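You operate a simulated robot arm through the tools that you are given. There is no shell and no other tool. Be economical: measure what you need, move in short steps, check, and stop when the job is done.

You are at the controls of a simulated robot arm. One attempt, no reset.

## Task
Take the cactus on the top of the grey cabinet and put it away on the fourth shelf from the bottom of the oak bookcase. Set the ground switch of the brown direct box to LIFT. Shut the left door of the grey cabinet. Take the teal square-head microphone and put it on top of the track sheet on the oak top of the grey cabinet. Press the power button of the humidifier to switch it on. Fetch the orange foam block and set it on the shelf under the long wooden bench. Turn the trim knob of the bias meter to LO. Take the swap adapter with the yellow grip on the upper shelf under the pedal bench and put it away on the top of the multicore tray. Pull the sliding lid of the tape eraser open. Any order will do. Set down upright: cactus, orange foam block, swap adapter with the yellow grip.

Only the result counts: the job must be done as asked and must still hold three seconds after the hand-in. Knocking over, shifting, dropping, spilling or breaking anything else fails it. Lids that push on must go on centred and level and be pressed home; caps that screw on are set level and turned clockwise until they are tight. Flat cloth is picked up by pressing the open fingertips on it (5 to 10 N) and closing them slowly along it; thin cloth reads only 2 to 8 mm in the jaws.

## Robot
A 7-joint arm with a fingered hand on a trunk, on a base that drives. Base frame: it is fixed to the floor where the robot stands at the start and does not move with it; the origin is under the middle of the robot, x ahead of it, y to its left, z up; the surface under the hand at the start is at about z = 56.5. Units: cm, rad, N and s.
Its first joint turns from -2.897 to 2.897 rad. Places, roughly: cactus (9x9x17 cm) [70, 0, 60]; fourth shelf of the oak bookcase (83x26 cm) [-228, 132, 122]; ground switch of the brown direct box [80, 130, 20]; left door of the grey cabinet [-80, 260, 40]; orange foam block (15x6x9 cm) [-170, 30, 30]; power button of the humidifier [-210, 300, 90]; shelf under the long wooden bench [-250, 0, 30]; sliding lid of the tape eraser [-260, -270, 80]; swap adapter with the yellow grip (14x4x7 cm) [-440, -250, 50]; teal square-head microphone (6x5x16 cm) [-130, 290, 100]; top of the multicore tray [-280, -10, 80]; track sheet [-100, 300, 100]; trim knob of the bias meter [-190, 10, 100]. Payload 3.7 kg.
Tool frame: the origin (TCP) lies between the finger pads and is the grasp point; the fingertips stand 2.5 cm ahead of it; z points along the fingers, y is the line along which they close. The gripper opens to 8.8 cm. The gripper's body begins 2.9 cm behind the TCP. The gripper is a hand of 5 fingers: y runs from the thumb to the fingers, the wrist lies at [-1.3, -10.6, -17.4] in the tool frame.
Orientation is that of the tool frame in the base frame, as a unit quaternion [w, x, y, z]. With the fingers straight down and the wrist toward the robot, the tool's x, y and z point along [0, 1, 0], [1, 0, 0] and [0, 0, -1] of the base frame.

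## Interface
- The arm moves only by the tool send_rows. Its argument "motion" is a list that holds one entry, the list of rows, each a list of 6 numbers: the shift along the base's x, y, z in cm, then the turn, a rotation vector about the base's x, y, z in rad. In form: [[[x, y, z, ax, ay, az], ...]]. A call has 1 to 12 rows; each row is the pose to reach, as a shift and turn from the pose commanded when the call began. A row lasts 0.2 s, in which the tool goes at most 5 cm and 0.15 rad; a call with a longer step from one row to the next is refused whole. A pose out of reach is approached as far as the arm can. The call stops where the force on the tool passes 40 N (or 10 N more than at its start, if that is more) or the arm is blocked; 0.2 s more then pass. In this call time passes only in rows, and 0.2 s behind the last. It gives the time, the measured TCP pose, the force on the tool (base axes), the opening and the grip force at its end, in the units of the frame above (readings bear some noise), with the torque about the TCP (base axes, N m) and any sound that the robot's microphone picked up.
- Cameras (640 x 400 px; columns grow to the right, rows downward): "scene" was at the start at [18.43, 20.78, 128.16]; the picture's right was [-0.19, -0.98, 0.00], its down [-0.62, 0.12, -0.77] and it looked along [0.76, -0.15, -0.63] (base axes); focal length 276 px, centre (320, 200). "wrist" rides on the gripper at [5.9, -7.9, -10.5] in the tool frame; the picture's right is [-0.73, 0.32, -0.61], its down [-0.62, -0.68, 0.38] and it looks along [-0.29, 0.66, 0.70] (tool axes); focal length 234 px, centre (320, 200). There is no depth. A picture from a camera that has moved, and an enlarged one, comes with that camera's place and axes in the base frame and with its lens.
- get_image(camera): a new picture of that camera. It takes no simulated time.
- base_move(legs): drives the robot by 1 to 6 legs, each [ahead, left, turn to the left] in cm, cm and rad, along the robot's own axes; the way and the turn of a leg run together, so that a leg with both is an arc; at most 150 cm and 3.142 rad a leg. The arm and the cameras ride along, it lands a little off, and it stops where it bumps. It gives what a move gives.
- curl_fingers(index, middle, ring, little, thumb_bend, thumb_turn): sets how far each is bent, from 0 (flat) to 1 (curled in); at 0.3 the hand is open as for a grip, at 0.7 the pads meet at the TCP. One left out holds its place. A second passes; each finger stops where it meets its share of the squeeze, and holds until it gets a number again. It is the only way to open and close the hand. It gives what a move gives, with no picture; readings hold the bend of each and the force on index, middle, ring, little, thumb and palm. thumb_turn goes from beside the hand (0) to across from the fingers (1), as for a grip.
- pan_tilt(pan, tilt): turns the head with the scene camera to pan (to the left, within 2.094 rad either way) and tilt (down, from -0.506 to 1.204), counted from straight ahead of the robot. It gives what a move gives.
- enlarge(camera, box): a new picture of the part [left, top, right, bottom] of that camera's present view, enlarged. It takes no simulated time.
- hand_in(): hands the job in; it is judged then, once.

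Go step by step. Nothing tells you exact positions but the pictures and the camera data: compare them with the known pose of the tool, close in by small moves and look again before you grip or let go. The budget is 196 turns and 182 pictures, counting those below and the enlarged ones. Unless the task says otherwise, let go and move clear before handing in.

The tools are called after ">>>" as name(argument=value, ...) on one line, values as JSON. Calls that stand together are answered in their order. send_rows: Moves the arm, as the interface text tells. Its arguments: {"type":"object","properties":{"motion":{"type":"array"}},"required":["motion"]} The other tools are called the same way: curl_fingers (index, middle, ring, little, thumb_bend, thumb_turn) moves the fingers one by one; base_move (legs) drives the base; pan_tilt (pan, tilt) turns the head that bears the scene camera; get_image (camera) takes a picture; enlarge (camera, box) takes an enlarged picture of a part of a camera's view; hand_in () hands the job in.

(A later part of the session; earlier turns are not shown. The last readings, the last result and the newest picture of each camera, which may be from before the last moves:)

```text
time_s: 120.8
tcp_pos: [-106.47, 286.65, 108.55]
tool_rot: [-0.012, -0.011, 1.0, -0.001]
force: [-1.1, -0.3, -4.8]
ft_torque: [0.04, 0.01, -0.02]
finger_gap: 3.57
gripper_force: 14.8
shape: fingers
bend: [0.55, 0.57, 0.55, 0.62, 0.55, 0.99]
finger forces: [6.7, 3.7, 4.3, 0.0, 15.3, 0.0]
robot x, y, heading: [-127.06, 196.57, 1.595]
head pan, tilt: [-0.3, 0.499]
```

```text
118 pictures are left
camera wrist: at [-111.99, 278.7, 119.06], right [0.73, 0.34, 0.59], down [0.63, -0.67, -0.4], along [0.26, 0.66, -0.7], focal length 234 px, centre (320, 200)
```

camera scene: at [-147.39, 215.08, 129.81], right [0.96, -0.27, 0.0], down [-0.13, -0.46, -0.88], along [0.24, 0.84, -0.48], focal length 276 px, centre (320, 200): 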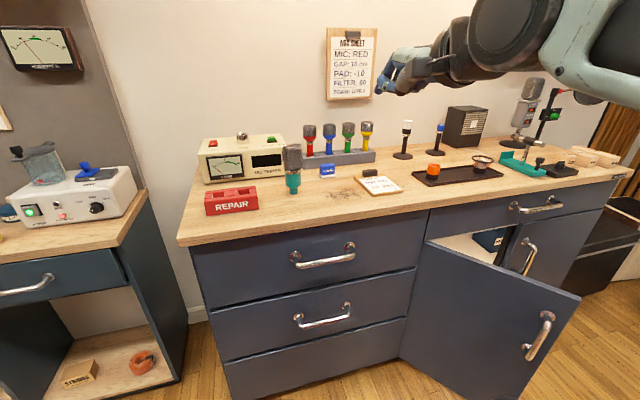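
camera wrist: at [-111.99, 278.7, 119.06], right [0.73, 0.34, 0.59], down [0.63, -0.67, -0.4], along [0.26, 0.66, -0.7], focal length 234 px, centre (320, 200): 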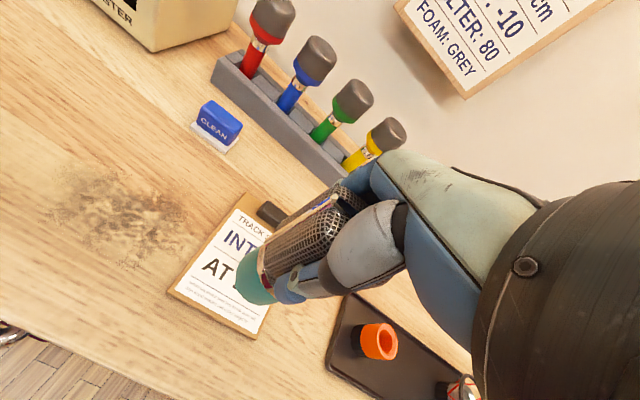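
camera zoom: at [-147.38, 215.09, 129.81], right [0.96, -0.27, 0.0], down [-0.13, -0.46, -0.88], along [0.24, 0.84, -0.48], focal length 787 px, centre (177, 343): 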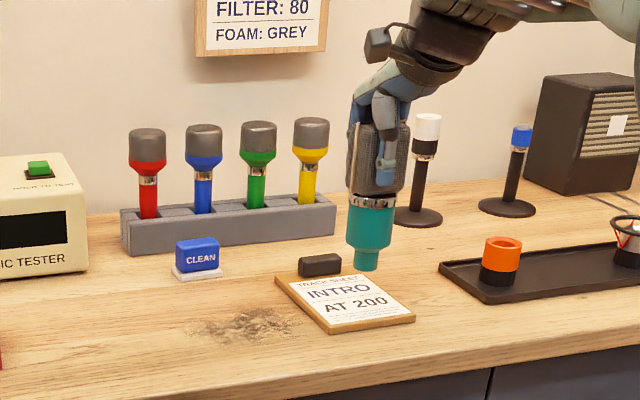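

Bottom of mic is over the sheet centre. Lowering to contact.

>>> send_rows(motion=[[[0, 0, -1.5, 0, 0, 0], [0, 0, -3, 0, 0, 0], [0, 0, -3.6, 0, 0, 0], [0, 0, -4.1, 0, 0, 0]]])

>>> enlarge(camera="scene", box=[320, 100, 440, 220])

```text
time_s: 121.8
tcp_pos: [-106.69, 286.75, 104.15]
tool_rot: [-0.011, -0.011, 1.0, -0.002]
force: [-0.6, 0.0, -5.7]
ft_torque: [-0.01, 0.03, -0.01]
finger_gap: 3.56
gripper_force: 14.7
shape: fingers
bend: [0.55, 0.57, 0.55, 0.62, 0.55, 0.99]
finger forces: [6.6, 3.7, 4.2, 0.1, 15.0, 0.0]
robot x, y, heading: [-127.12, 196.87, 1.597]
head pan, tilt: [-0.3, 0.499]
```

```text
3.33 times, centred on (380, 160) of scene
camera zoom: at [-147.38, 215.1, 129.81], right [0.96, -0.27, 0.0], down [-0.13, -0.46, -0.88], along [0.24, 0.84, -0.48], focal length 918 px, centre (120, 333)
```

zoom: 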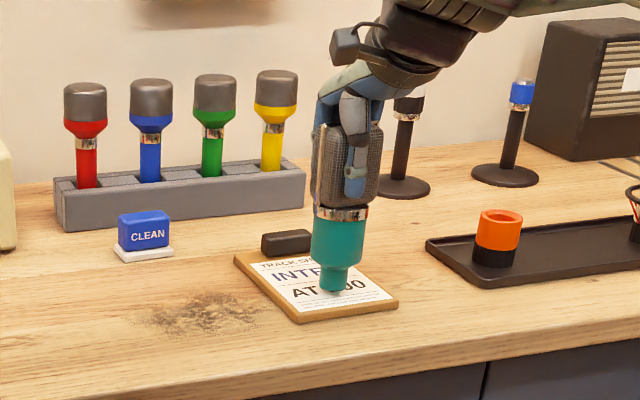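

>>> send_rows(motion=[[[0, 0, -0.3, 0, 0, 0], [0, 0, -0.6, 0, 0, 0]]])

>>> send_rows(motion=[[[0, 0, -0.25, 0, 0, 0], [0, 0, -0.25, 0, 0, 0]]])

>>> enlarge(camera="scene", box=[340, 120, 420, 200])

>>> get_image(camera="wrist")

```text
time_s: 122.4
tcp_pos: [-106.79, 286.73, 103.62]
tool_rot: [-0.011, -0.011, 1.0, -0.001]
force: [0.4, -0.2, -4.4]
ft_torque: [0.04, 0.03, 0.0]
finger_gap: 3.56
gripper_force: 14.9
shape: fingers
bend: [0.55, 0.57, 0.55, 0.62, 0.55, 0.99]
finger forces: [6.6, 3.8, 4.2, 0.1, 15.1, 0.0]
robot x, y, heading: [-126.95, 196.91, 1.592]
head pan, tilt: [-0.3, 0.499]
```

```text
time_s: 123.0
tcp_pos: [-106.77, 286.63, 103.52]
tool_rot: [-0.011, -0.01, 1.0, -0.001]
force: [-0.5, 0.0, 2.2]
ft_torque: [0.01, -0.03, 0.0]
finger_gap: 3.57
gripper_force: 16.1
shape: fingers
bend: [0.55, 0.57, 0.55, 0.62, 0.55, 0.99]
finger forces: [6.7, 3.8, 4.4, 0.1, 16.2, 0.1]
robot x, y, heading: [-127.23, 197.31, 1.593]
head pan, tilt: [-0.3, 0.499]
```

```text
5.00 times, centred on (380, 160) of scene
camera zoom: at [-147.39, 215.08, 129.81], right [0.96, -0.27, 0.0], down [-0.13, -0.46, -0.88], along [0.24, 0.84, -0.48], focal length 1378 px, centre (20, 400)
```

zoom: 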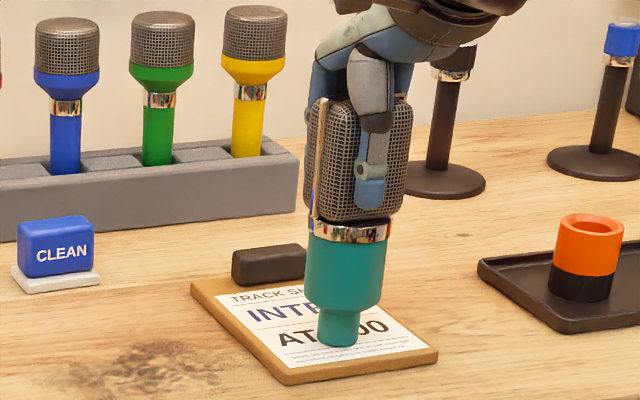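

```text
115 pictures are left
camera wrist: at [-112.23, 278.69, 114.16], right [0.73, 0.34, 0.59], down [0.63, -0.67, -0.4], along [0.26, 0.66, -0.7], focal length 234 px, centre (320, 200)
```

wrist: 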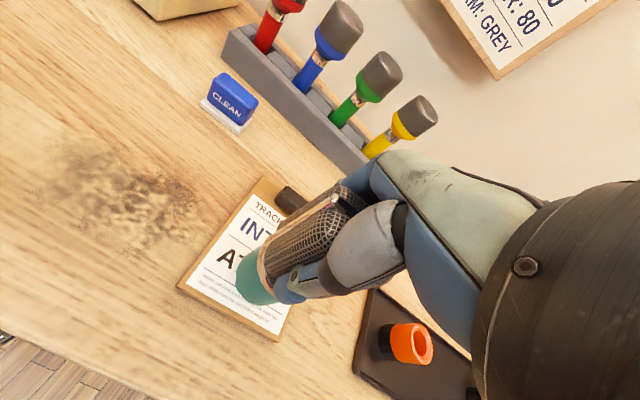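

Contact made. I open the hand gradually.

>>> curl_fingers(index=0.5, middle=0.5, ring=0.5, little=0.5, thumb_bend=0.5)

>>> curl_fingers(index=0.3, middle=0.3, ring=0.3, little=0.3, thumb_bend=0.3)

>>> enlarge(camera="scene", box=[340, 100, 440, 200])

>>> get_image(camera="wrist")

```text
time_s: 124.0
tcp_pos: [-106.8, 286.69, 103.52]
tool_rot: [-0.012, -0.01, 1.0, 0.0]
force: [-0.3, -1.3, 5.1]
ft_torque: [-0.07, 0.02, 0.0]
finger_gap: 4.32
gripper_force: 3.8
shape: fingers
bend: [0.5, 0.5, 0.5, 0.5, 0.5, 1.0]
finger forces: [2.2, 0.0, 0.0, 0.0, 5.1, 0.0]
robot x, y, heading: [-127.01, 197.33, 1.596]
head pan, tilt: [-0.3, 0.499]
```

```text
time_s: 125.0
tcp_pos: [-106.7, 286.76, 103.58]
tool_rot: [-0.012, -0.01, 1.0, -0.001]
force: [0.0, 0.2, 0.6]
ft_torque: [-0.02, -0.04, 0.01]
finger_gap: 8.48
gripper_force: 0.5
shape: fingers
bend: [0.3, 0.3, 0.3, 0.3, 0.3, 0.98]
finger forces: [0.0, 0.0, 0.1, 0.1, 1.0, 0.0]
robot x, y, heading: [-126.94, 197.09, 1.595]
head pan, tilt: [-0.3, 0.499]
```

```text
4.00 times, centred on (390, 150) of scene
camera zoom: at [-147.38, 215.08, 129.81], right [0.96, -0.27, 0.0], down [-0.13, -0.46, -0.88], along [0.24, 0.84, -0.48], focal length 1102 px, centre (40, 400)
```

zoom: 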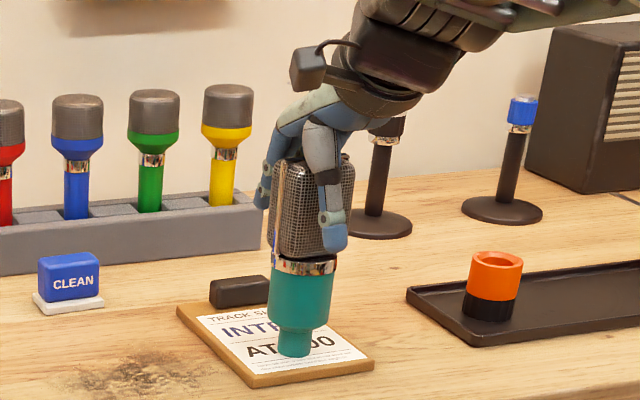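

```text
113 pictures are left
camera wrist: at [-112.23, 278.7, 114.11], right [0.73, 0.34, 0.59], down [0.63, -0.67, -0.4], along [0.26, 0.66, -0.7], focal length 234 px, centre (320, 200)
```

wrist: 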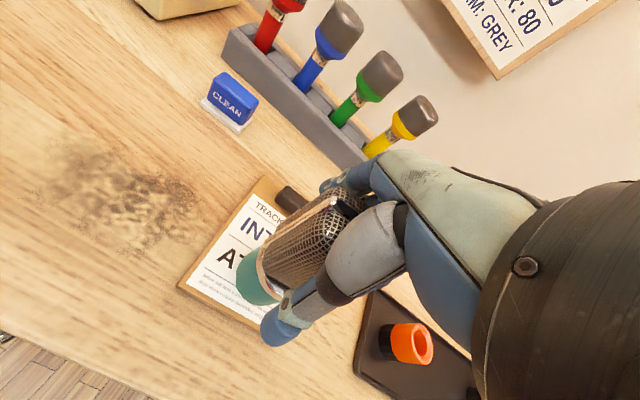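

Standing. Thumb still grazes it, so I shift 0.8 cm toward me and rise straight up.

>>> send_rows(motion=[[[0, -0.4, 0, 0, 0, 0], [0, -0.8, 0, 0, 0, 0], [0, -0.8, 1, 0, 0, 0], [0, -0.8, 3, 0, 0, 0], [0, -0.8, 6, 0, 0, 0], [0, -0.8, 10, 0, 0, 0], [0, -0.8, 15, 0, 0, 0], [0, -4, 19, 0, 0, 0], [0, -8, 22, 0, 0, 0], [-3, -12, 23, 0, 0, 0]]])

>>> enlarge(camera="scene", box=[300, 80, 440, 220])

>>> pan_tilt(pan=-0.7, tilt=0.8)

>>> get_image(camera="scene")

```text
refused: row 8 steps farther than a row can; nothing moved
```

```text
2.86 times, centred on (370, 150) of scene
camera zoom: at [-147.38, 215.08, 129.81], right [0.96, -0.27, 0.0], down [-0.13, -0.46, -0.88], along [0.24, 0.84, -0.48], focal length 787 px, centre (177, 343)
```

zoom: 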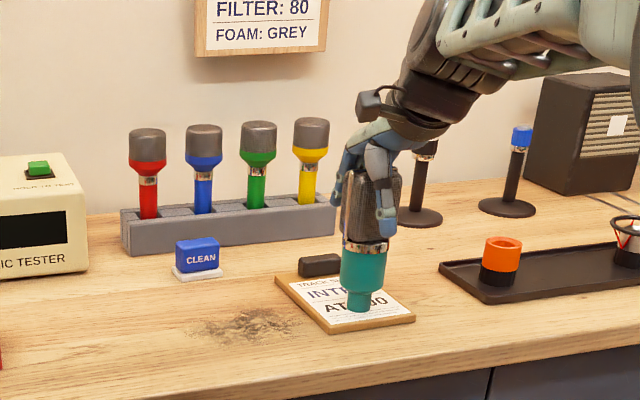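

```text
time_s: 125.9
tcp_pos: [-106.71, 286.62, 103.63]
tool_rot: [-0.011, -0.011, 1.0, -0.001]
force: [0.8, -0.9, 0.3]
ft_torque: [0.03, 0.0, 0.04]
finger_gap: 8.46
gripper_force: 0.1
shape: fingers
bend: [0.3, 0.3, 0.3, 0.3, 0.3, 0.98]
finger forces: [0.0, 0.0, 0.0, 0.1, 0.9, 0.1]
robot x, y, heading: [-127.29, 197.11, 1.596]
head pan, tilt: [-0.7, 0.799]
```

```text
111 pictures are left
camera scene: at [-144.82, 212.63, 127.22], right [0.78, -0.62, 0.0], down [-0.45, -0.56, -0.7], along [0.44, 0.55, -0.72], focal length 276 px, centre (320, 200)
```

scene: 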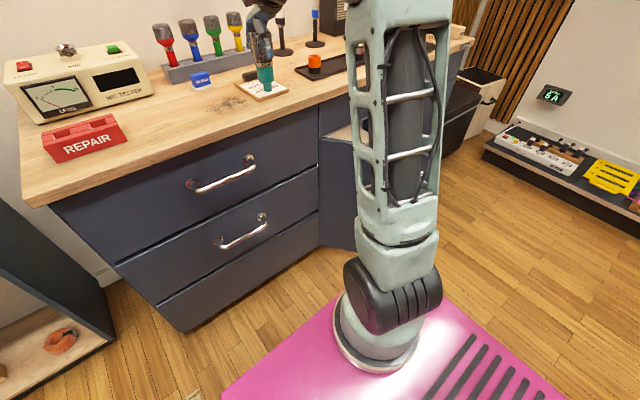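

>>> send_rows(motion=[[[0, -0.4, 0, 0, 0, 0], [0, -0.8, 0, 0, 0, 0], [0, -0.8, 1, 0, 0, 0], [0, -0.8, 3, 0, 0, 0], [0, -0.8, 6, 0, 0, 0], [0, -0.8, 10, 0, 0, 0], [0, -0.8, 14.5, 0, 0, 0], [0, -3, 18, 0, 0, 0], [0, -6, 21, 0, 0, 0], [0, -10, 22, 0, 0, 0]]])

>>> pan_tilt(pan=-0.5, tilt=0.6)

>>> get_image(camera="scene")

```text
time_s: 128.1
tcp_pos: [-106.81, 276.83, 125.27]
tool_rot: [-0.011, -0.011, 1.0, -0.004]
force: [1.2, 0.1, -1.1]
ft_torque: [-0.01, 0.0, -0.01]
finger_gap: 8.45
gripper_force: 0.0
shape: fingers
bend: [0.3, 0.3, 0.3, 0.3, 0.3, 0.98]
finger forces: [0.1, 0.1, 0.1, 0.0, 0.0, 0.0]
robot x, y, heading: [-127.3, 196.44, 1.597]
head pan, tilt: [-0.7, 0.799]
```

```text
time_s: 128.8
tcp_pos: [-106.87, 276.71, 125.45]
tool_rot: [-0.012, -0.011, 1.0, -0.002]
force: [0.3, -1.0, -0.7]
ft_torque: [0.04, -0.01, 0.02]
finger_gap: 8.48
gripper_force: 0.0
shape: fingers
bend: [0.3, 0.3, 0.3, 0.3, 0.3, 0.98]
finger forces: [0.0, 0.0, 0.0, 0.0, 0.1, 0.1]
robot x, y, heading: [-127.38, 197.06, 1.596]
head pan, tilt: [-0.499, 0.6]
```

```text
110 pictures are left
camera scene: at [-145.82, 214.19, 128.9], right [0.89, -0.46, 0.0], down [-0.26, -0.5, -0.82], along [0.38, 0.73, -0.57], focal length 276 px, centre (320, 200)
```

scene: 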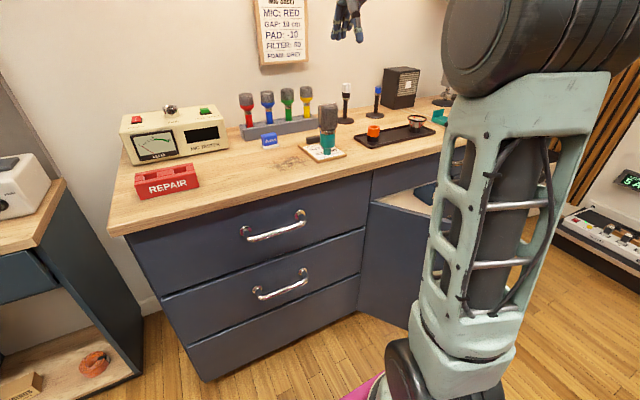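

Mic stands on the track sheet. Now the door: I back off a little, then look at its geometry with the arm raised aside.

>>> base_move(legs=[[-15, -6, 0]])

>>> curl_fingers(index=1.0, middle=1.0, ring=1.0, little=1.0, thumb_bend=1.0)

>>> pan_tilt(pan=-0.45, tilt=0.7)

>>> get_image(camera="scene")

>>> get_image(camera="wrist")

```text
time_s: 130.2
tcp_pos: [-100.53, 261.89, 125.51]
tool_rot: [-0.012, -0.011, 1.0, -0.001]
force: [-0.6, 0.2, 0.3]
ft_torque: [0.01, -0.01, -0.01]
finger_gap: 8.47
gripper_force: 0.1
shape: fingers
bend: [0.3, 0.3, 0.3, 0.3, 0.3, 0.98]
finger forces: [0.0, 0.0, 0.1, 0.1, 0.0, 0.0]
robot x, y, heading: [-121.01, 182.42, 1.597]
head pan, tilt: [-0.499, 0.6]
```

```text
time_s: 131.2
tcp_pos: [-100.35, 261.93, 125.49]
tool_rot: [-0.011, -0.01, 1.0, -0.001]
force: [-0.2, 0.6, -1.3]
ft_torque: [-0.02, 0.01, -0.02]
finger_gap: 0.01
gripper_force: 0.0
shape: fingers
bend: [0.82, 1.0, 1.0, 1.0, 0.94, 1.0]
finger forces: [0.0, 0.1, 0.1, 0.0, 0.0, 0.0]
robot x, y, heading: [-120.48, 182.11, 1.595]
head pan, tilt: [-0.499, 0.6]
```

```text
time_s: 131.9
tcp_pos: [-100.39, 261.84, 125.51]
tool_rot: [-0.012, -0.01, 1.0, -0.001]
force: [0.4, 0.2, -0.5]
ft_torque: [0.0, 0.0, -0.01]
finger_gap: 0.01
gripper_force: 0.0
shape: fingers
bend: [0.87, 1.0, 1.0, 1.0, 0.96, 1.0]
finger forces: [0.0, 0.1, 0.1, 0.1, 0.1, 0.0]
robot x, y, heading: [-120.72, 182.18, 1.602]
head pan, tilt: [-0.45, 0.7]
```

```text
109 pictures are left
camera scene: at [-139.97, 199.23, 128.04], right [0.91, -0.41, 0.0], down [-0.27, -0.59, -0.77], along [0.32, 0.7, -0.64], focal length 276 px, centre (320, 200)
```

scene: 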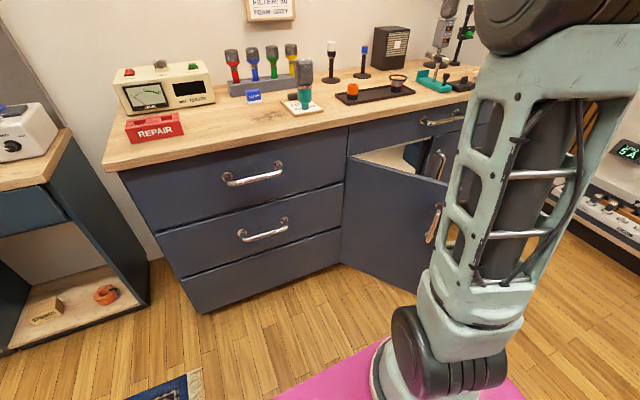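

```text
108 pictures are left
camera wrist: at [-105.91, 253.96, 136.06], right [0.73, 0.34, 0.59], down [0.63, -0.67, -0.4], along [0.26, 0.66, -0.7], focal length 234 px, centre (320, 200)
```

wrist: 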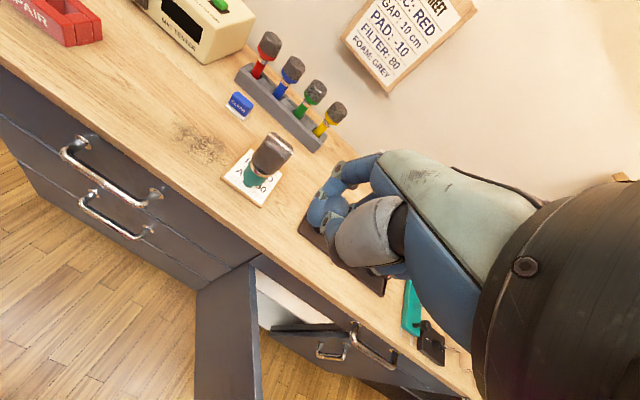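

I shift the base east a little (staying south of the door), so that the arm can follow the whole closing arc, then lower the fist west of the door.

>>> base_move(legs=[[-4, -22, 0]])

>>> send_rows(motion=[[[-4, -2, -2, 0, 0, 0], [-8, -4, -3, 0, 0, 0], [-12, -6, -3, 0, 0, 0], [-16, -8, -3, 0, 0, 0], [-19, -10, -5, 0, 0, 0], [-20, -10, -9, 0, 0, 0], [-20, -10, -14, 0, 0, 0], [-20, -10, -19, 0, 0, 0], [-20, -10, -24, 0, 0, 0], [-20, -10, -29, 0, 0, 0], [-20, -10, -34, 0, 0, 0], [-20, -10, -39, 0, 0, 0]]])

>>> get_image(camera="scene")

>>> get_image(camera="wrist")

```text
time_s: 133.6
tcp_pos: [-78.13, 258.45, 125.53]
tool_rot: [-0.011, -0.012, 1.0, -0.002]
force: [0.1, 0.6, -0.7]
ft_torque: [-0.04, 0.0, 0.0]
finger_gap: 0.0
gripper_force: 0.1
shape: fingers
bend: [0.87, 1.0, 1.0, 1.0, 0.96, 1.0]
finger forces: [0.0, 0.0, 0.0, 0.0, 0.1, 0.0]
robot x, y, heading: [-98.1, 178.81, 1.597]
head pan, tilt: [-0.45, 0.7]
```

```text
time_s: 136.2
tcp_pos: [-98.43, 248.38, 86.42]
tool_rot: [-0.011, -0.012, 1.0, 0.0]
force: [-0.5, -0.7, 0.2]
ft_torque: [-0.01, 0.0, -0.01]
finger_gap: 0.01
gripper_force: 0.1
shape: fingers
bend: [0.87, 1.0, 1.0, 1.0, 0.97, 1.0]
finger forces: [0.0, 0.1, 0.0, 0.1, 0.1, 0.1]
robot x, y, heading: [-98.29, 178.82, 1.595]
head pan, tilt: [-0.45, 0.7]
```

```text
107 pictures are left
camera scene: at [-117.46, 195.68, 128.04], right [0.91, -0.41, 0.0], down [-0.26, -0.59, -0.76], along [0.31, 0.7, -0.64], focal length 276 px, centre (320, 200)
```

scene: 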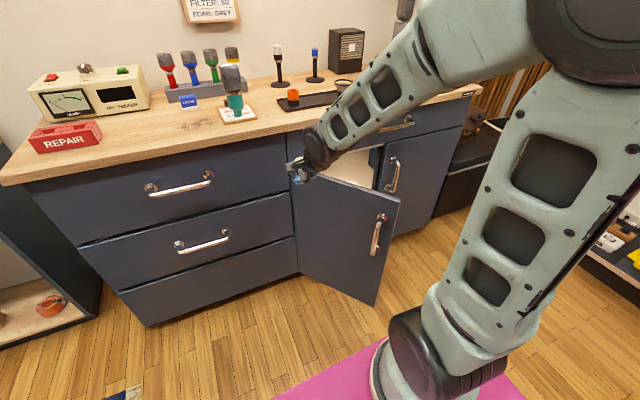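

```text
106 pictures are left
camera wrist: at [-103.82, 240.36, 97.07], right [0.73, 0.34, 0.59], down [0.63, -0.67, -0.4], along [0.26, 0.66, -0.7], focal length 234 px, centre (320, 200)
```

wrist: 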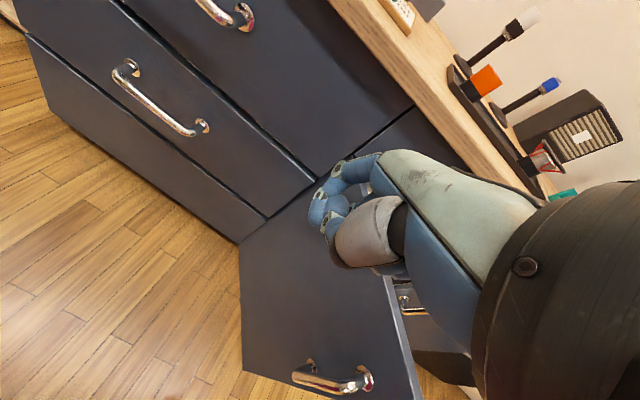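

Door: hinge ≈[-92,278.5], free end ≈[-68.5,248], top z≈72. I pitch the hand forward and lower it to z≈66 west of the door.

>>> send_rows(motion=[[[0, 0, -4, 0.12, 0, 0], [0, 0, -8, 0.24, 0, 0], [0, 0, -12, 0.36, 0, 0], [0, 0, -16, 0.48, 0, 0], [0, 0, -20, 0.5, 0, 0]]])

>>> send_rows(motion=[[[4, 1, 0, 0, 0, 0], [8, 2, 0, 0, 0, 0], [12, 3, 0, 0, 0, 0], [15, 4.5, 0, 0, 0, 0], [18, 6, 0, 0, 0, 0]]])

>>> get_image(camera="scene")

>>> get_image(camera="wrist")

```text
time_s: 137.6
tcp_pos: [-120.84, 246.55, 65.5]
tool_rot: [-0.064, -0.235, 0.94, 0.239]
force: [0.6, 0.4, 0.6]
ft_torque: [-0.02, 0.03, 0.03]
finger_gap: 0.0
gripper_force: 0.0
shape: fingers
bend: [0.88, 1.0, 1.0, 1.0, 0.97, 1.0]
finger forces: [0.0, 0.0, 0.1, 0.0, 0.1, 0.0]
out of reach, approached as far as the arm can: row 1, 2, 3, 4, 5
robot x, y, heading: [-98.17, 178.4, 1.602]
head pan, tilt: [-0.45, 0.7]
stopped in row 5: the arm was blocked; the commanded pose is now the measured one
```

```text
time_s: 138.8
tcp_pos: [-102.86, 252.74, 65.58]
tool_rot: [-0.065, -0.235, 0.94, 0.238]
force: [-0.3, 0.8, 0.4]
ft_torque: [-0.05, -0.01, -0.01]
finger_gap: 0.02
gripper_force: 0.0
shape: fingers
bend: [0.88, 1.0, 1.0, 1.0, 0.97, 1.0]
finger forces: [0.0, 0.0, 0.0, 0.0, 0.1, 0.0]
out of reach, approached as far as the arm can: row 1, 2, 3, 4
robot x, y, heading: [-98.4, 178.2, 1.597]
head pan, tilt: [-0.45, 0.7]
```

```text
105 pictures are left
camera scene: at [-117.46, 195.69, 128.04], right [0.91, -0.41, 0.0], down [-0.26, -0.59, -0.76], along [0.31, 0.7, -0.64], focal length 276 px, centre (320, 200)
```

scene: 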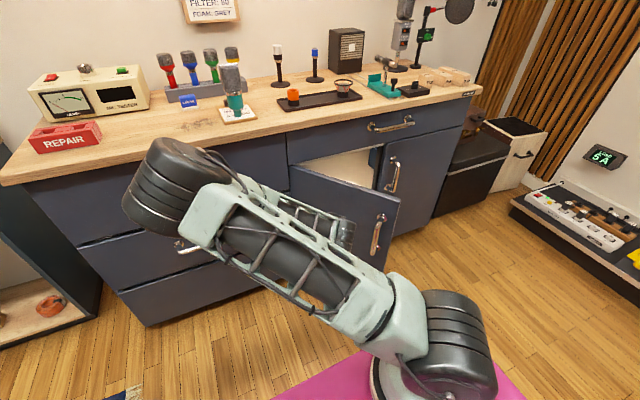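

```text
104 pictures are left
camera wrist: at [-102.3, 239.49, 70.86], right [0.65, 0.34, 0.68], down [0.74, -0.07, -0.67], along [-0.18, 0.94, -0.3], focal length 234 px, centre (320, 200)
```

wrist: 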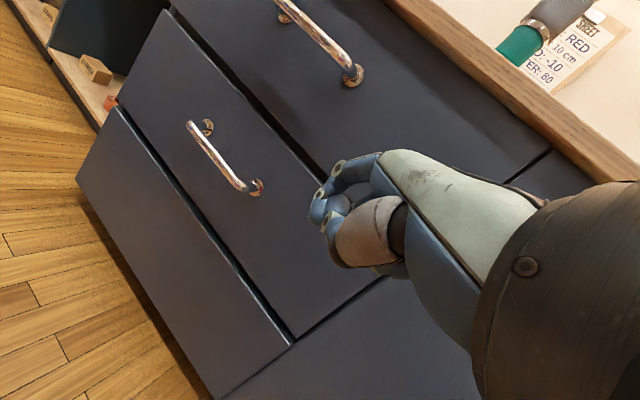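

The arm folded its elbow outward, but the hand is well placed and nothing was touched. I continue east toward the door in small steps.

>>> send_rows(motion=[[[4, 0.5, 0, 0, 0, 0], [8, 0.8, 0, 0, 0, 0], [12, 1.2, 0, 0, 0, 0], [15, 1.5, 0, 0, 0, 0]]])

>>> get_image(camera="scene")

```text
time_s: 139.8
tcp_pos: [-87.66, 254.01, 65.52]
tool_rot: [-0.064, -0.235, 0.94, 0.24]
force: [-0.1, 0.1, -0.1]
ft_torque: [0.04, 0.0, -0.03]
finger_gap: 0.01
gripper_force: 0.1
shape: fingers
bend: [0.88, 1.0, 1.0, 1.0, 0.97, 1.0]
finger forces: [0.0, 0.1, 0.1, 0.0, 0.0, 0.0]
robot x, y, heading: [-98.18, 178.93, 1.599]
head pan, tilt: [-0.45, 0.7]
```

```text
103 pictures are left
camera scene: at [-117.47, 195.68, 128.04], right [0.91, -0.41, 0.0], down [-0.26, -0.59, -0.76], along [0.31, 0.7, -0.64], focal length 276 px, centre (320, 200)
```

scene: 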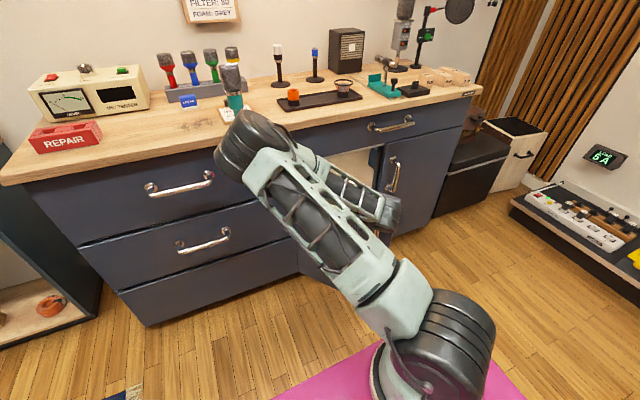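

Elbow stays well clear of the tabletop. I continue along the arc pushing the door.

>>> send_rows(motion=[[[3.5, 0.3, 0, 0, 0, 0], [7, 0.7, 0, 0, 0, 0], [9.5, 2, 0, 0, 0, 0], [12, 3.6, 0, 0, 0, 0], [14.5, 6, 0, 0, 0, 0], [17, 8.5, 0, 0, 0, 0]]])

>>> get_image(camera="scene")

>>> get_image(camera="wrist")

```text
time_s: 141.2
tcp_pos: [-71.6, 262.89, 65.52]
tool_rot: [-0.064, -0.234, 0.94, 0.239]
force: [0.6, -1.2, -0.3]
ft_torque: [-0.03, -0.02, -0.02]
finger_gap: 0.02
gripper_force: 0.2
shape: fingers
bend: [0.88, 1.0, 1.0, 1.0, 0.97, 1.0]
finger forces: [0.1, 0.1, 0.0, 0.0, 0.0, 0.0]
out of reach, approached as far as the arm can: row 6
robot x, y, heading: [-98.17, 178.84, 1.6]
head pan, tilt: [-0.45, 0.7]
```

```text
102 pictures are left
camera scene: at [-117.44, 195.7, 128.04], right [0.91, -0.41, 0.0], down [-0.26, -0.59, -0.76], along [0.31, 0.7, -0.64], focal length 276 px, centre (320, 200)
```

scene: 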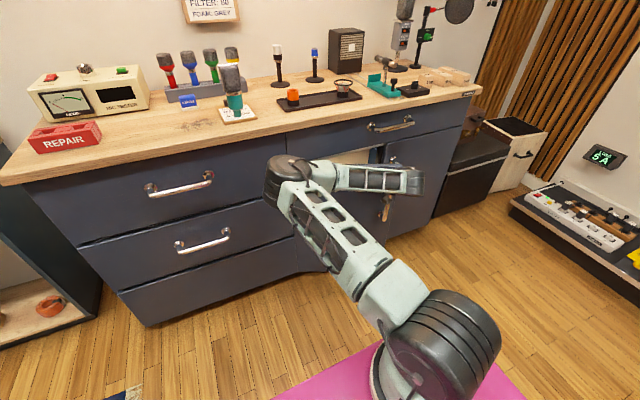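

```text
101 pictures are left
camera wrist: at [-71.07, 249.72, 71.03], right [0.65, 0.34, 0.68], down [0.74, -0.08, -0.67], along [-0.17, 0.94, -0.3], focal length 234 px, centre (320, 200)
```

wrist: 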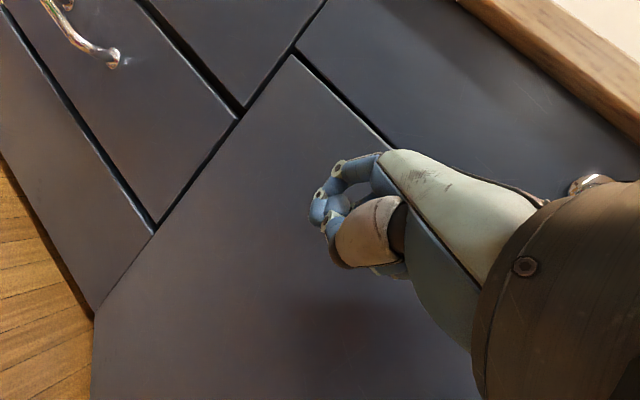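

The door is nearly closed but the arm is at its limit; I drive the base ahead a little, which pushes the door further.

>>> base_move(legs=[[6, 0, 0]])

>>> get_image(camera="wrist")

>>> get_image(camera="scene")

```text
time_s: 142.2
tcp_pos: [-71.9, 269.02, 65.54]
tool_rot: [-0.063, -0.234, 0.941, 0.238]
force: [0.4, 0.3, 0.1]
ft_torque: [-0.04, 0.02, 0.01]
finger_gap: 0.0
gripper_force: 0.0
shape: fingers
bend: [0.88, 1.0, 1.0, 1.0, 0.97, 1.0]
finger forces: [0.0, 0.1, 0.0, 0.0, 0.0, 0.0]
robot x, y, heading: [-98.32, 184.84, 1.598]
head pan, tilt: [-0.45, 0.7]
```

```text
100 pictures are left
camera wrist: at [-71.32, 255.79, 71.0], right [0.65, 0.34, 0.68], down [0.74, -0.08, -0.67], along [-0.17, 0.94, -0.3], focal length 234 px, centre (320, 200)
```

wrist: 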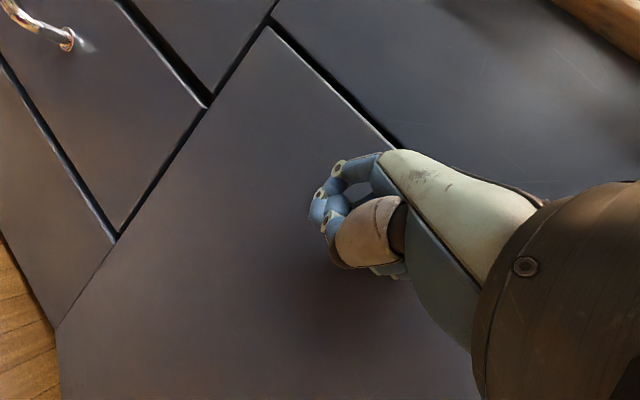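

```text
99 pictures are left
camera scene: at [-117.63, 201.76, 128.04], right [0.91, -0.41, 0.0], down [-0.26, -0.59, -0.76], along [0.31, 0.7, -0.64], focal length 276 px, centre (320, 200)
```

scene: 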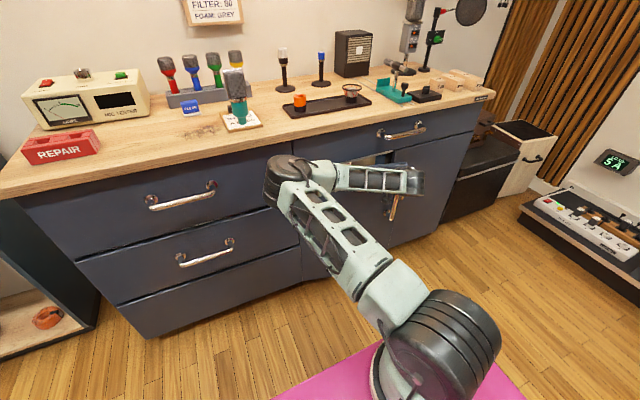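

>>> base_move(legs=[[4, 0, 0]])

>>> send_rows(motion=[[[0, 0.7, 0, 0, 0, 0], [0, 1.4, 0, 0, 0, 0], [0, 2, 0, 0, 0, 0]]])

>>> get_image(camera="wrist")

>>> get_image(camera="scene")

```text
time_s: 143.1
tcp_pos: [-72.07, 273.04, 65.61]
tool_rot: [-0.063, -0.234, 0.94, 0.238]
force: [-0.2, -0.2, -0.3]
ft_torque: [0.05, 0.01, 0.02]
finger_gap: 0.0
gripper_force: 0.0
shape: fingers
bend: [0.88, 1.0, 1.0, 1.0, 0.97, 1.0]
finger forces: [0.0, 0.0, 0.0, 0.1, 0.0, 0.1]
robot x, y, heading: [-98.89, 188.63, 1.601]
head pan, tilt: [-0.45, 0.7]
```

```text
time_s: 143.9
tcp_pos: [-71.92, 275.02, 65.62]
tool_rot: [-0.064, -0.235, 0.94, 0.237]
force: [0.5, -0.5, -0.2]
ft_torque: [-0.01, 0.01, 0.02]
finger_gap: 0.03
gripper_force: 0.1
shape: fingers
bend: [0.88, 1.0, 1.0, 1.0, 0.97, 1.0]
finger forces: [0.1, 0.0, 0.0, 0.1, 0.0, 0.0]
robot x, y, heading: [-98.56, 188.79, 1.6]
head pan, tilt: [-0.45, 0.7]
```

```text
98 pictures are left
camera wrist: at [-71.53, 261.81, 70.98], right [0.65, 0.34, 0.68], down [0.74, -0.07, -0.67], along [-0.17, 0.94, -0.3], focal length 234 px, centre (320, 200)
```

wrist: 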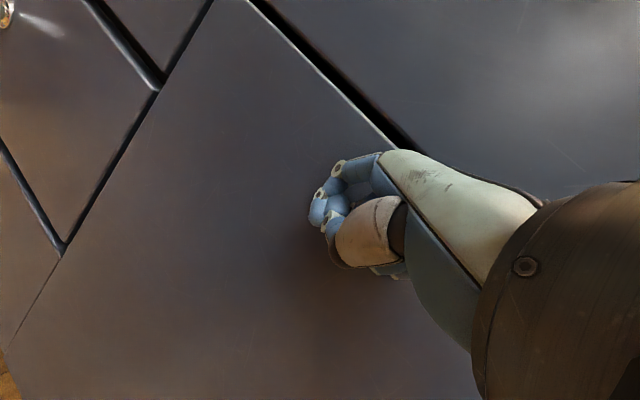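

```text
97 pictures are left
camera scene: at [-117.76, 205.75, 128.04], right [0.91, -0.41, 0.0], down [-0.26, -0.59, -0.76], along [0.31, 0.7, -0.64], focal length 276 px, centre (320, 200)
```

scene: 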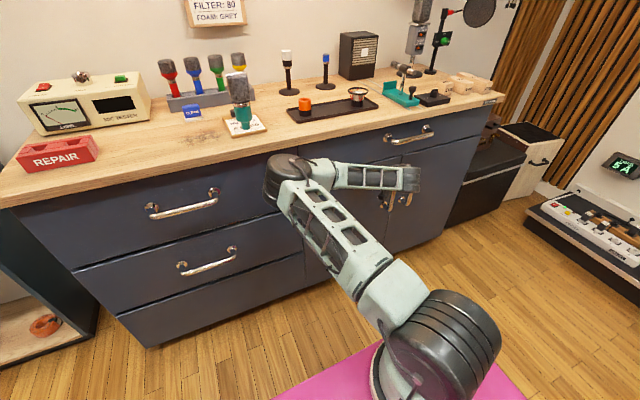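

>>> send_rows(motion=[[[0, 0.7, 0, 0, 0, 0], [0, 1.4, 0, 0, 0, 0], [0, 2.1, 0, 0, 0, 0], [0, 2.8, 0, 0, 0, 0], [0, 3.5, 0, 0, 0, 0], [0, 4.2, 0, 0, 0, 0]]])

>>> get_image(camera="wrist")

>>> enlarge(camera="scene", box=[260, 100, 480, 260])

```text
time_s: 144.4
tcp_pos: [-72.0, 275.7, 65.53]
tool_rot: [-0.064, -0.233, 0.941, 0.236]
force: [-4.1, -19.5, 4.7]
ft_torque: [0.56, 0.0, 0.32]
finger_gap: 0.08
gripper_force: 7.7
shape: fingers
bend: [0.89, 1.0, 1.0, 1.0, 0.98, 1.0]
finger forces: [9.2, 1.6, 4.0, 0.0, 0.0, 0.1]
robot x, y, heading: [-98.81, 188.99, 1.6]
head pan, tilt: [-0.45, 0.7]
stopped in row 2: the force on the tool passed its limit at 53 N (the readings are from after the stop); the commanded pose is now the measured one
```

```text
96 pictures are left
camera wrist: at [-71.43, 262.45, 71.02], right [0.65, 0.34, 0.68], down [0.74, -0.08, -0.67], along [-0.17, 0.94, -0.3], focal length 234 px, centre (320, 200)
```

wrist: 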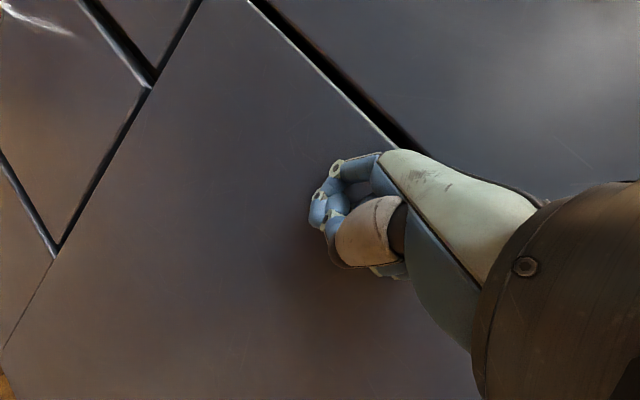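

```text
2.50 times, centred on (370, 180) of scene
camera zoom: at [-117.77, 205.63, 128.04], right [0.91, -0.41, 0.0], down [-0.26, -0.59, -0.77], along [0.31, 0.7, -0.64], focal length 689 px, centre (195, 250)
```

zoom: 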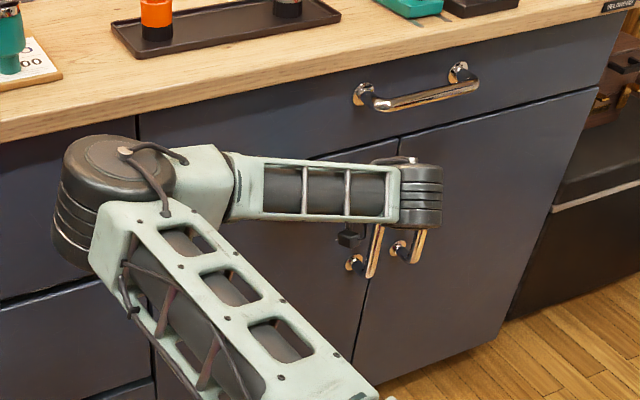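

The door met its stop: closed. I back the base away and then raise the arm, and check the door.

>>> base_move(legs=[[-22, 0, 0]])

>>> send_rows(motion=[[[0, 0, 4, 0, 0, 0], [0, 0, 8, 0, 0, 0], [0, 0, 12, 0, 0, 0], [0, 0, 16, 0, 0, 0], [0, 0, 20, 0, 0, 0], [0, 0, 24, 0, 0, 0], [0, 0, 28, 0, 0, 0], [0, 0, 32, 0, 0, 0], [0, 0, 36, 0, 0, 0], [0, 0, 40, 0, 0, 0], [0, 0, 44, 0, 0, 0], [0, 0, 48, 0, 0, 0]]])

>>> get_image(camera="scene")

```text
time_s: 146.1
tcp_pos: [-71.38, 253.83, 65.39]
tool_rot: [-0.065, -0.235, 0.941, 0.237]
force: [0.0, 0.4, -0.2]
ft_torque: [0.02, -0.04, -0.01]
finger_gap: 0.09
gripper_force: 0.0
shape: fingers
bend: [0.89, 1.0, 1.0, 1.0, 0.98, 1.0]
finger forces: [0.1, 0.0, 0.1, 0.1, 0.1, 0.1]
robot x, y, heading: [-98.41, 166.75, 1.601]
head pan, tilt: [-0.45, 0.7]
```

```text
time_s: 148.7
tcp_pos: [-71.55, 253.69, 113.72]
tool_rot: [-0.065, -0.234, 0.941, 0.236]
force: [0.7, 0.7, -0.8]
ft_torque: [0.0, 0.01, -0.01]
finger_gap: 0.11
gripper_force: 0.1
shape: fingers
bend: [0.89, 1.0, 1.0, 1.0, 0.98, 1.0]
finger forces: [0.0, 0.1, 0.0, 0.1, 0.0, 0.0]
robot x, y, heading: [-97.68, 166.86, 1.599]
head pan, tilt: [-0.45, 0.7]
```

```text
94 pictures are left
camera scene: at [-117.12, 183.67, 128.04], right [0.91, -0.41, 0.0], down [-0.26, -0.59, -0.76], along [0.31, 0.7, -0.64], focal length 276 px, centre (320, 200)
```

scene: 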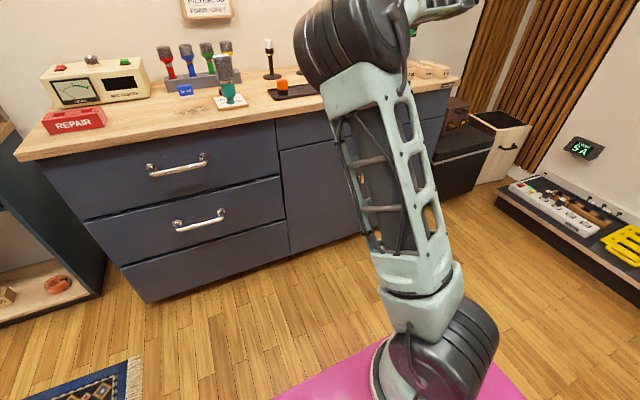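

Door is shut. Now I straighten the hand and turn to face east toward the pedalboard.

>>> send_rows(motion=[[[0, -3, 1, -0.09, -0.025, -0.09], [0, -6, 2, -0.18, -0.05, -0.18], [0, -9, 3, -0.27, -0.075, -0.27], [0, -11, 4, -0.36, -0.1, -0.36], [0, -13, 5, -0.45, -0.12, -0.45], [0, -14, 6, -0.48, -0.13, -0.48]]])

>>> base_move(legs=[[0, 0, -1.6], [45, 0, 0]])

>>> pan_tilt(pan=-0.2, tilt=0.7)

>>> get_image(camera="scene")

```text
time_s: 150.1
tcp_pos: [-71.4, 239.77, 119.65]
tool_rot: [0.0, 0.001, 1.0, 0.0]
force: [0.1, -0.4, 0.8]
ft_torque: [0.01, 0.0, -0.02]
finger_gap: 0.09
gripper_force: 0.0
shape: fingers
bend: [0.89, 1.0, 1.0, 1.0, 0.98, 1.0]
finger forces: [0.0, 0.0, 0.1, 0.0, 0.1, 0.1]
robot x, y, heading: [-97.65, 166.69, 1.605]
head pan, tilt: [-0.45, 0.7]
```

```text
time_s: 156.7
tcp_pos: [19.69, 140.59, 119.55]
tool_rot: [0.001, 0.711, 0.703, 0.001]
force: [0.1, 0.4, -0.8]
ft_torque: [-0.01, 0.0, 0.0]
finger_gap: 0.12
gripper_force: 0.2
shape: fingers
bend: [0.89, 1.0, 1.0, 1.0, 0.98, 1.0]
finger forces: [0.0, 0.1, 0.1, 0.0, 0.0, 0.1]
robot x, y, heading: [-53.31, 167.82, 0.02]
head pan, tilt: [-0.45, 0.7]
```

```text
time_s: 157.4
tcp_pos: [19.8, 140.57, 119.62]
tool_rot: [0.001, 0.712, 0.702, 0.001]
force: [-0.6, -0.2, -0.1]
ft_torque: [0.02, -0.03, -0.01]
finger_gap: 0.1
gripper_force: 0.0
shape: fingers
bend: [0.89, 1.0, 1.0, 1.0, 0.98, 1.0]
finger forces: [0.0, 0.0, 0.0, 0.0, 0.1, 0.0]
robot x, y, heading: [-53.07, 167.78, 0.024]
head pan, tilt: [-0.201, 0.7]
```

```text
93 pictures are left
camera scene: at [-35.09, 188.76, 128.04], right [-0.18, -0.98, 0.0], down [-0.63, 0.12, -0.76], along [0.75, -0.14, -0.64], focal length 276 px, centre (320, 200)
```

scene: 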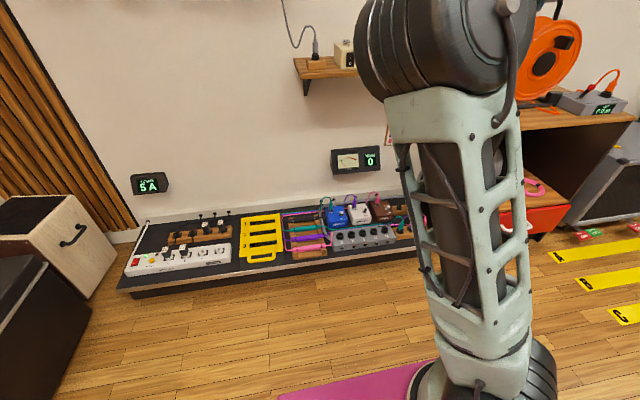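

The pedalboard is ahead with the brown box partly behind the arm. I zoom in, then strafe for a clearer look.

>>> base_move(legs=[[25, -40, 0]])

>>> pan_tilt(pan=0.1, tilt=0.8)

>>> get_image(camera="scene")

>>> enlarge(camera="scene", box=[300, 120, 460, 240])

```text
time_s: 160.2
tcp_pos: [45.47, 101.61, 119.7]
tool_rot: [0.001, 0.711, 0.704, 0.001]
force: [0.3, -0.9, -1.5]
ft_torque: [0.01, 0.02, 0.01]
finger_gap: 0.12
gripper_force: 0.1
shape: fingers
bend: [0.89, 1.0, 1.0, 1.0, 0.98, 1.0]
finger forces: [0.1, 0.0, 0.1, 0.1, 0.0, 0.0]
robot x, y, heading: [-27.17, 128.32, 0.018]
head pan, tilt: [-0.201, 0.7]
```

```text
time_s: 161.0
tcp_pos: [45.48, 101.59, 119.56]
tool_rot: [0.001, 0.711, 0.703, 0.002]
force: [0.8, 1.1, 0.4]
ft_torque: [-0.01, 0.02, -0.02]
finger_gap: 0.12
gripper_force: 0.1
shape: fingers
bend: [0.89, 1.0, 1.0, 1.0, 0.98, 1.0]
finger forces: [0.1, 0.1, 0.0, 0.0, 0.0, 0.0]
robot x, y, heading: [-27.28, 128.41, 0.022]
head pan, tilt: [0.099, 0.799]
```

```text
92 pictures are left
camera scene: at [-9.84, 152.12, 127.22], right [0.12, -0.99, 0.0], down [-0.71, -0.09, -0.7], along [0.69, 0.08, -0.72], focal length 276 px, centre (320, 200)
```

scene: 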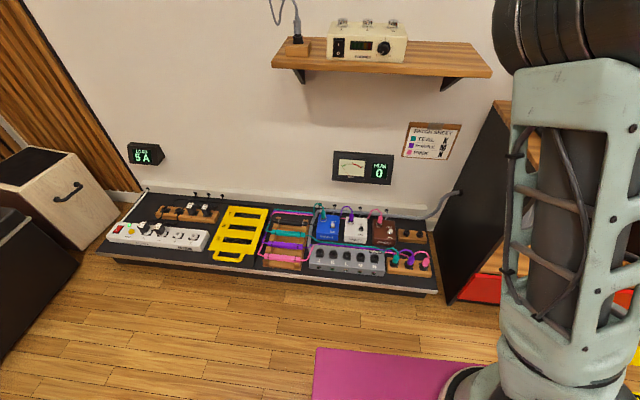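

```text
3.33 times, centred on (380, 180) of scene
camera zoom: at [-9.84, 152.12, 127.22], right [0.12, -0.99, 0.0], down [-0.71, -0.09, -0.7], along [0.69, 0.08, -0.72], focal length 918 px, centre (120, 267)
```

zoom: 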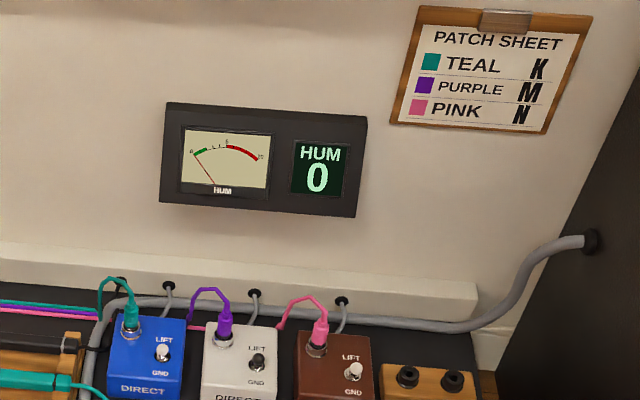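

>>> enlarge(camera="scene", box=[340, 200, 420, 260])

```text
6.67 times, centred on (380, 230) of scene
camera zoom: at [-9.84, 152.12, 127.22], right [0.12, -0.99, 0.0], down [-0.71, -0.09, -0.7], along [0.69, 0.08, -0.72], focal length 1837 px, centre (-80, 0)
```

zoom: 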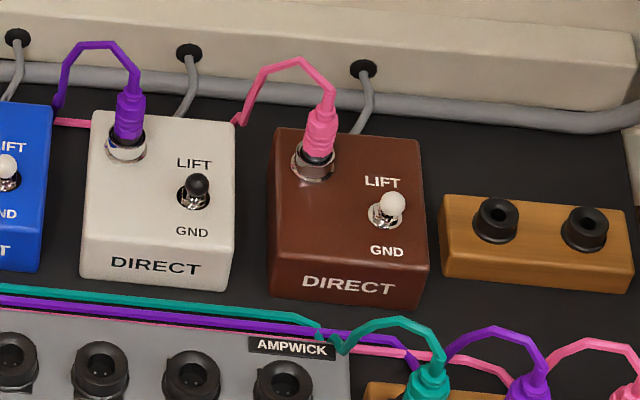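

The brown box's toggle is around [78,127,18], lever toward GND (near side). I ready a pointing index, centre the arm, drive up to the board and descend short of the wall shelf.

>>> curl_fingers(index=0.45, middle=1.0, ring=1.0, little=1.0, thumb_bend=1.0)

>>> send_rows(motion=[[[-1, 4.5, 0, 0, 0, 0], [-2, 9, 0, 0, 0, 0], [-3, 13.5, 0, 0, 0, 0], [-4, 18, 0, 0, 0, 0], [-5, 22.5, -1, 0, 0, 0], [-6.5, 25, -4, 0, 0, 0], [-8, 25, -8, 0, 0, 0]]])

>>> base_move(legs=[[22, 0, 0]])

>>> send_rows(motion=[[[0, 0, -5, 0, 0, 0], [0, 0, -10, 0, 0, 0], [0, 0, -15, 0, 0, 0], [0, 0, -20, 0, 0, 0], [0, 0, -25, 0, 0, 0], [0, 0, -30, 0, 0, 0], [0, 0, -35, 0, 0, 0], [0, 0, -40, 0, 0, 0], [0, 0, -45, 0, 0, 0], [0, 0, -50, 0, 0, 0]]])

>>> get_image(camera="wrist")

>>> get_image(camera="scene")

```text
time_s: 162.0
tcp_pos: [45.46, 101.48, 119.58]
tool_rot: [0.002, 0.711, 0.704, 0.001]
force: [-0.4, -0.5, 0.3]
ft_torque: [0.02, 0.01, 0.01]
finger_gap: 1.36
gripper_force: 0.0
shape: fingers
bend: [0.41, 1.0, 1.0, 1.0, 0.95, 1.0]
finger forces: [0.0, 0.1, 0.1, 0.0, 0.0, 0.1]
robot x, y, heading: [-27.37, 128.54, 0.029]
head pan, tilt: [0.099, 0.799]
```

```text
time_s: 163.6
tcp_pos: [37.53, 126.59, 111.42]
tool_rot: [0.001, 0.711, 0.703, 0.001]
force: [-0.3, -0.4, 0.6]
ft_torque: [0.04, 0.0, 0.0]
finger_gap: 1.38
gripper_force: 0.1
shape: fingers
bend: [0.41, 1.0, 1.0, 1.0, 0.95, 1.0]
finger forces: [0.0, 0.1, 0.0, 0.0, 0.1, 0.0]
robot x, y, heading: [-27.34, 128.67, 0.024]
head pan, tilt: [0.099, 0.799]
```

```text
time_s: 165.3
tcp_pos: [60.3, 127.19, 111.54]
tool_rot: [0.002, 0.71, 0.704, 0.001]
force: [0.0, 0.5, -1.2]
ft_torque: [0.01, 0.0, 0.0]
finger_gap: 1.35
gripper_force: 0.1
shape: fingers
bend: [0.41, 1.0, 1.0, 1.0, 0.95, 1.0]
finger forces: [0.0, 0.1, 0.1, 0.0, 0.1, 0.0]
robot x, y, heading: [-5.25, 128.79, 0.027]
head pan, tilt: [0.099, 0.799]
```

```text
time_s: 167.5
tcp_pos: [65.5, 127.72, 61.3]
tool_rot: [0.0, 0.711, 0.703, 0.001]
force: [-0.7, -0.3, 0.3]
ft_torque: [-0.02, 0.0, -0.03]
finger_gap: 1.36
gripper_force: 0.0
shape: fingers
bend: [0.41, 1.0, 1.0, 1.0, 0.95, 1.0]
finger forces: [0.0, 0.0, 0.1, 0.0, 0.0, 0.0]
out of reach, approached as far as the arm can: row 6, 7, 8, 9, 10
robot x, y, heading: [-4.52, 129.14, 0.019]
head pan, tilt: [0.099, 0.799]
```

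```text
89 pictures are left
camera wrist: at [57.58, 133.77, 71.73], right [0.31, -0.73, 0.61], down [-0.69, -0.62, -0.39], along [0.66, -0.3, -0.69], focal length 234 px, centre (320, 200)
```

wrist: 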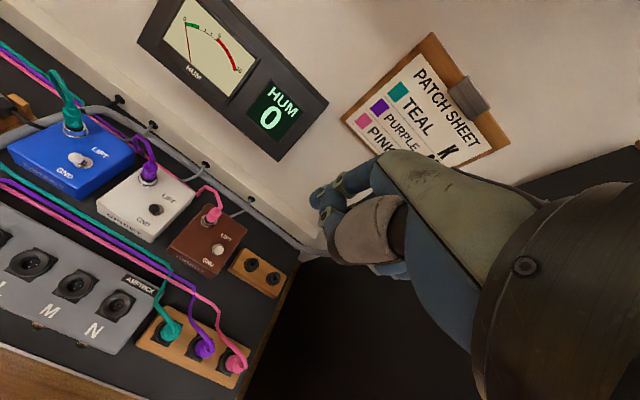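

```text
88 pictures are left
camera scene: at [12.92, 152.65, 127.21], right [0.12, -0.99, 0.0], down [-0.71, -0.09, -0.7], along [0.69, 0.09, -0.72], focal length 276 px, centre (320, 200)
```

scene: 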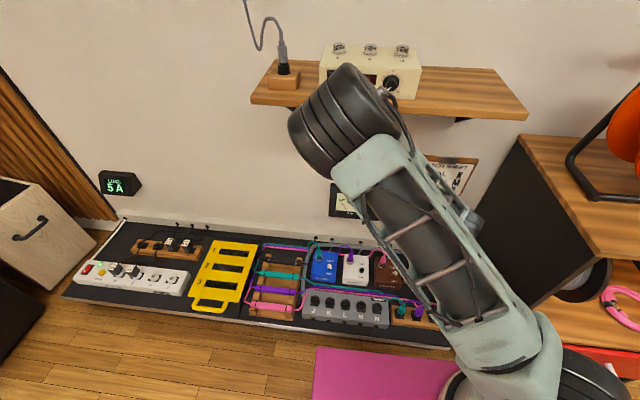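

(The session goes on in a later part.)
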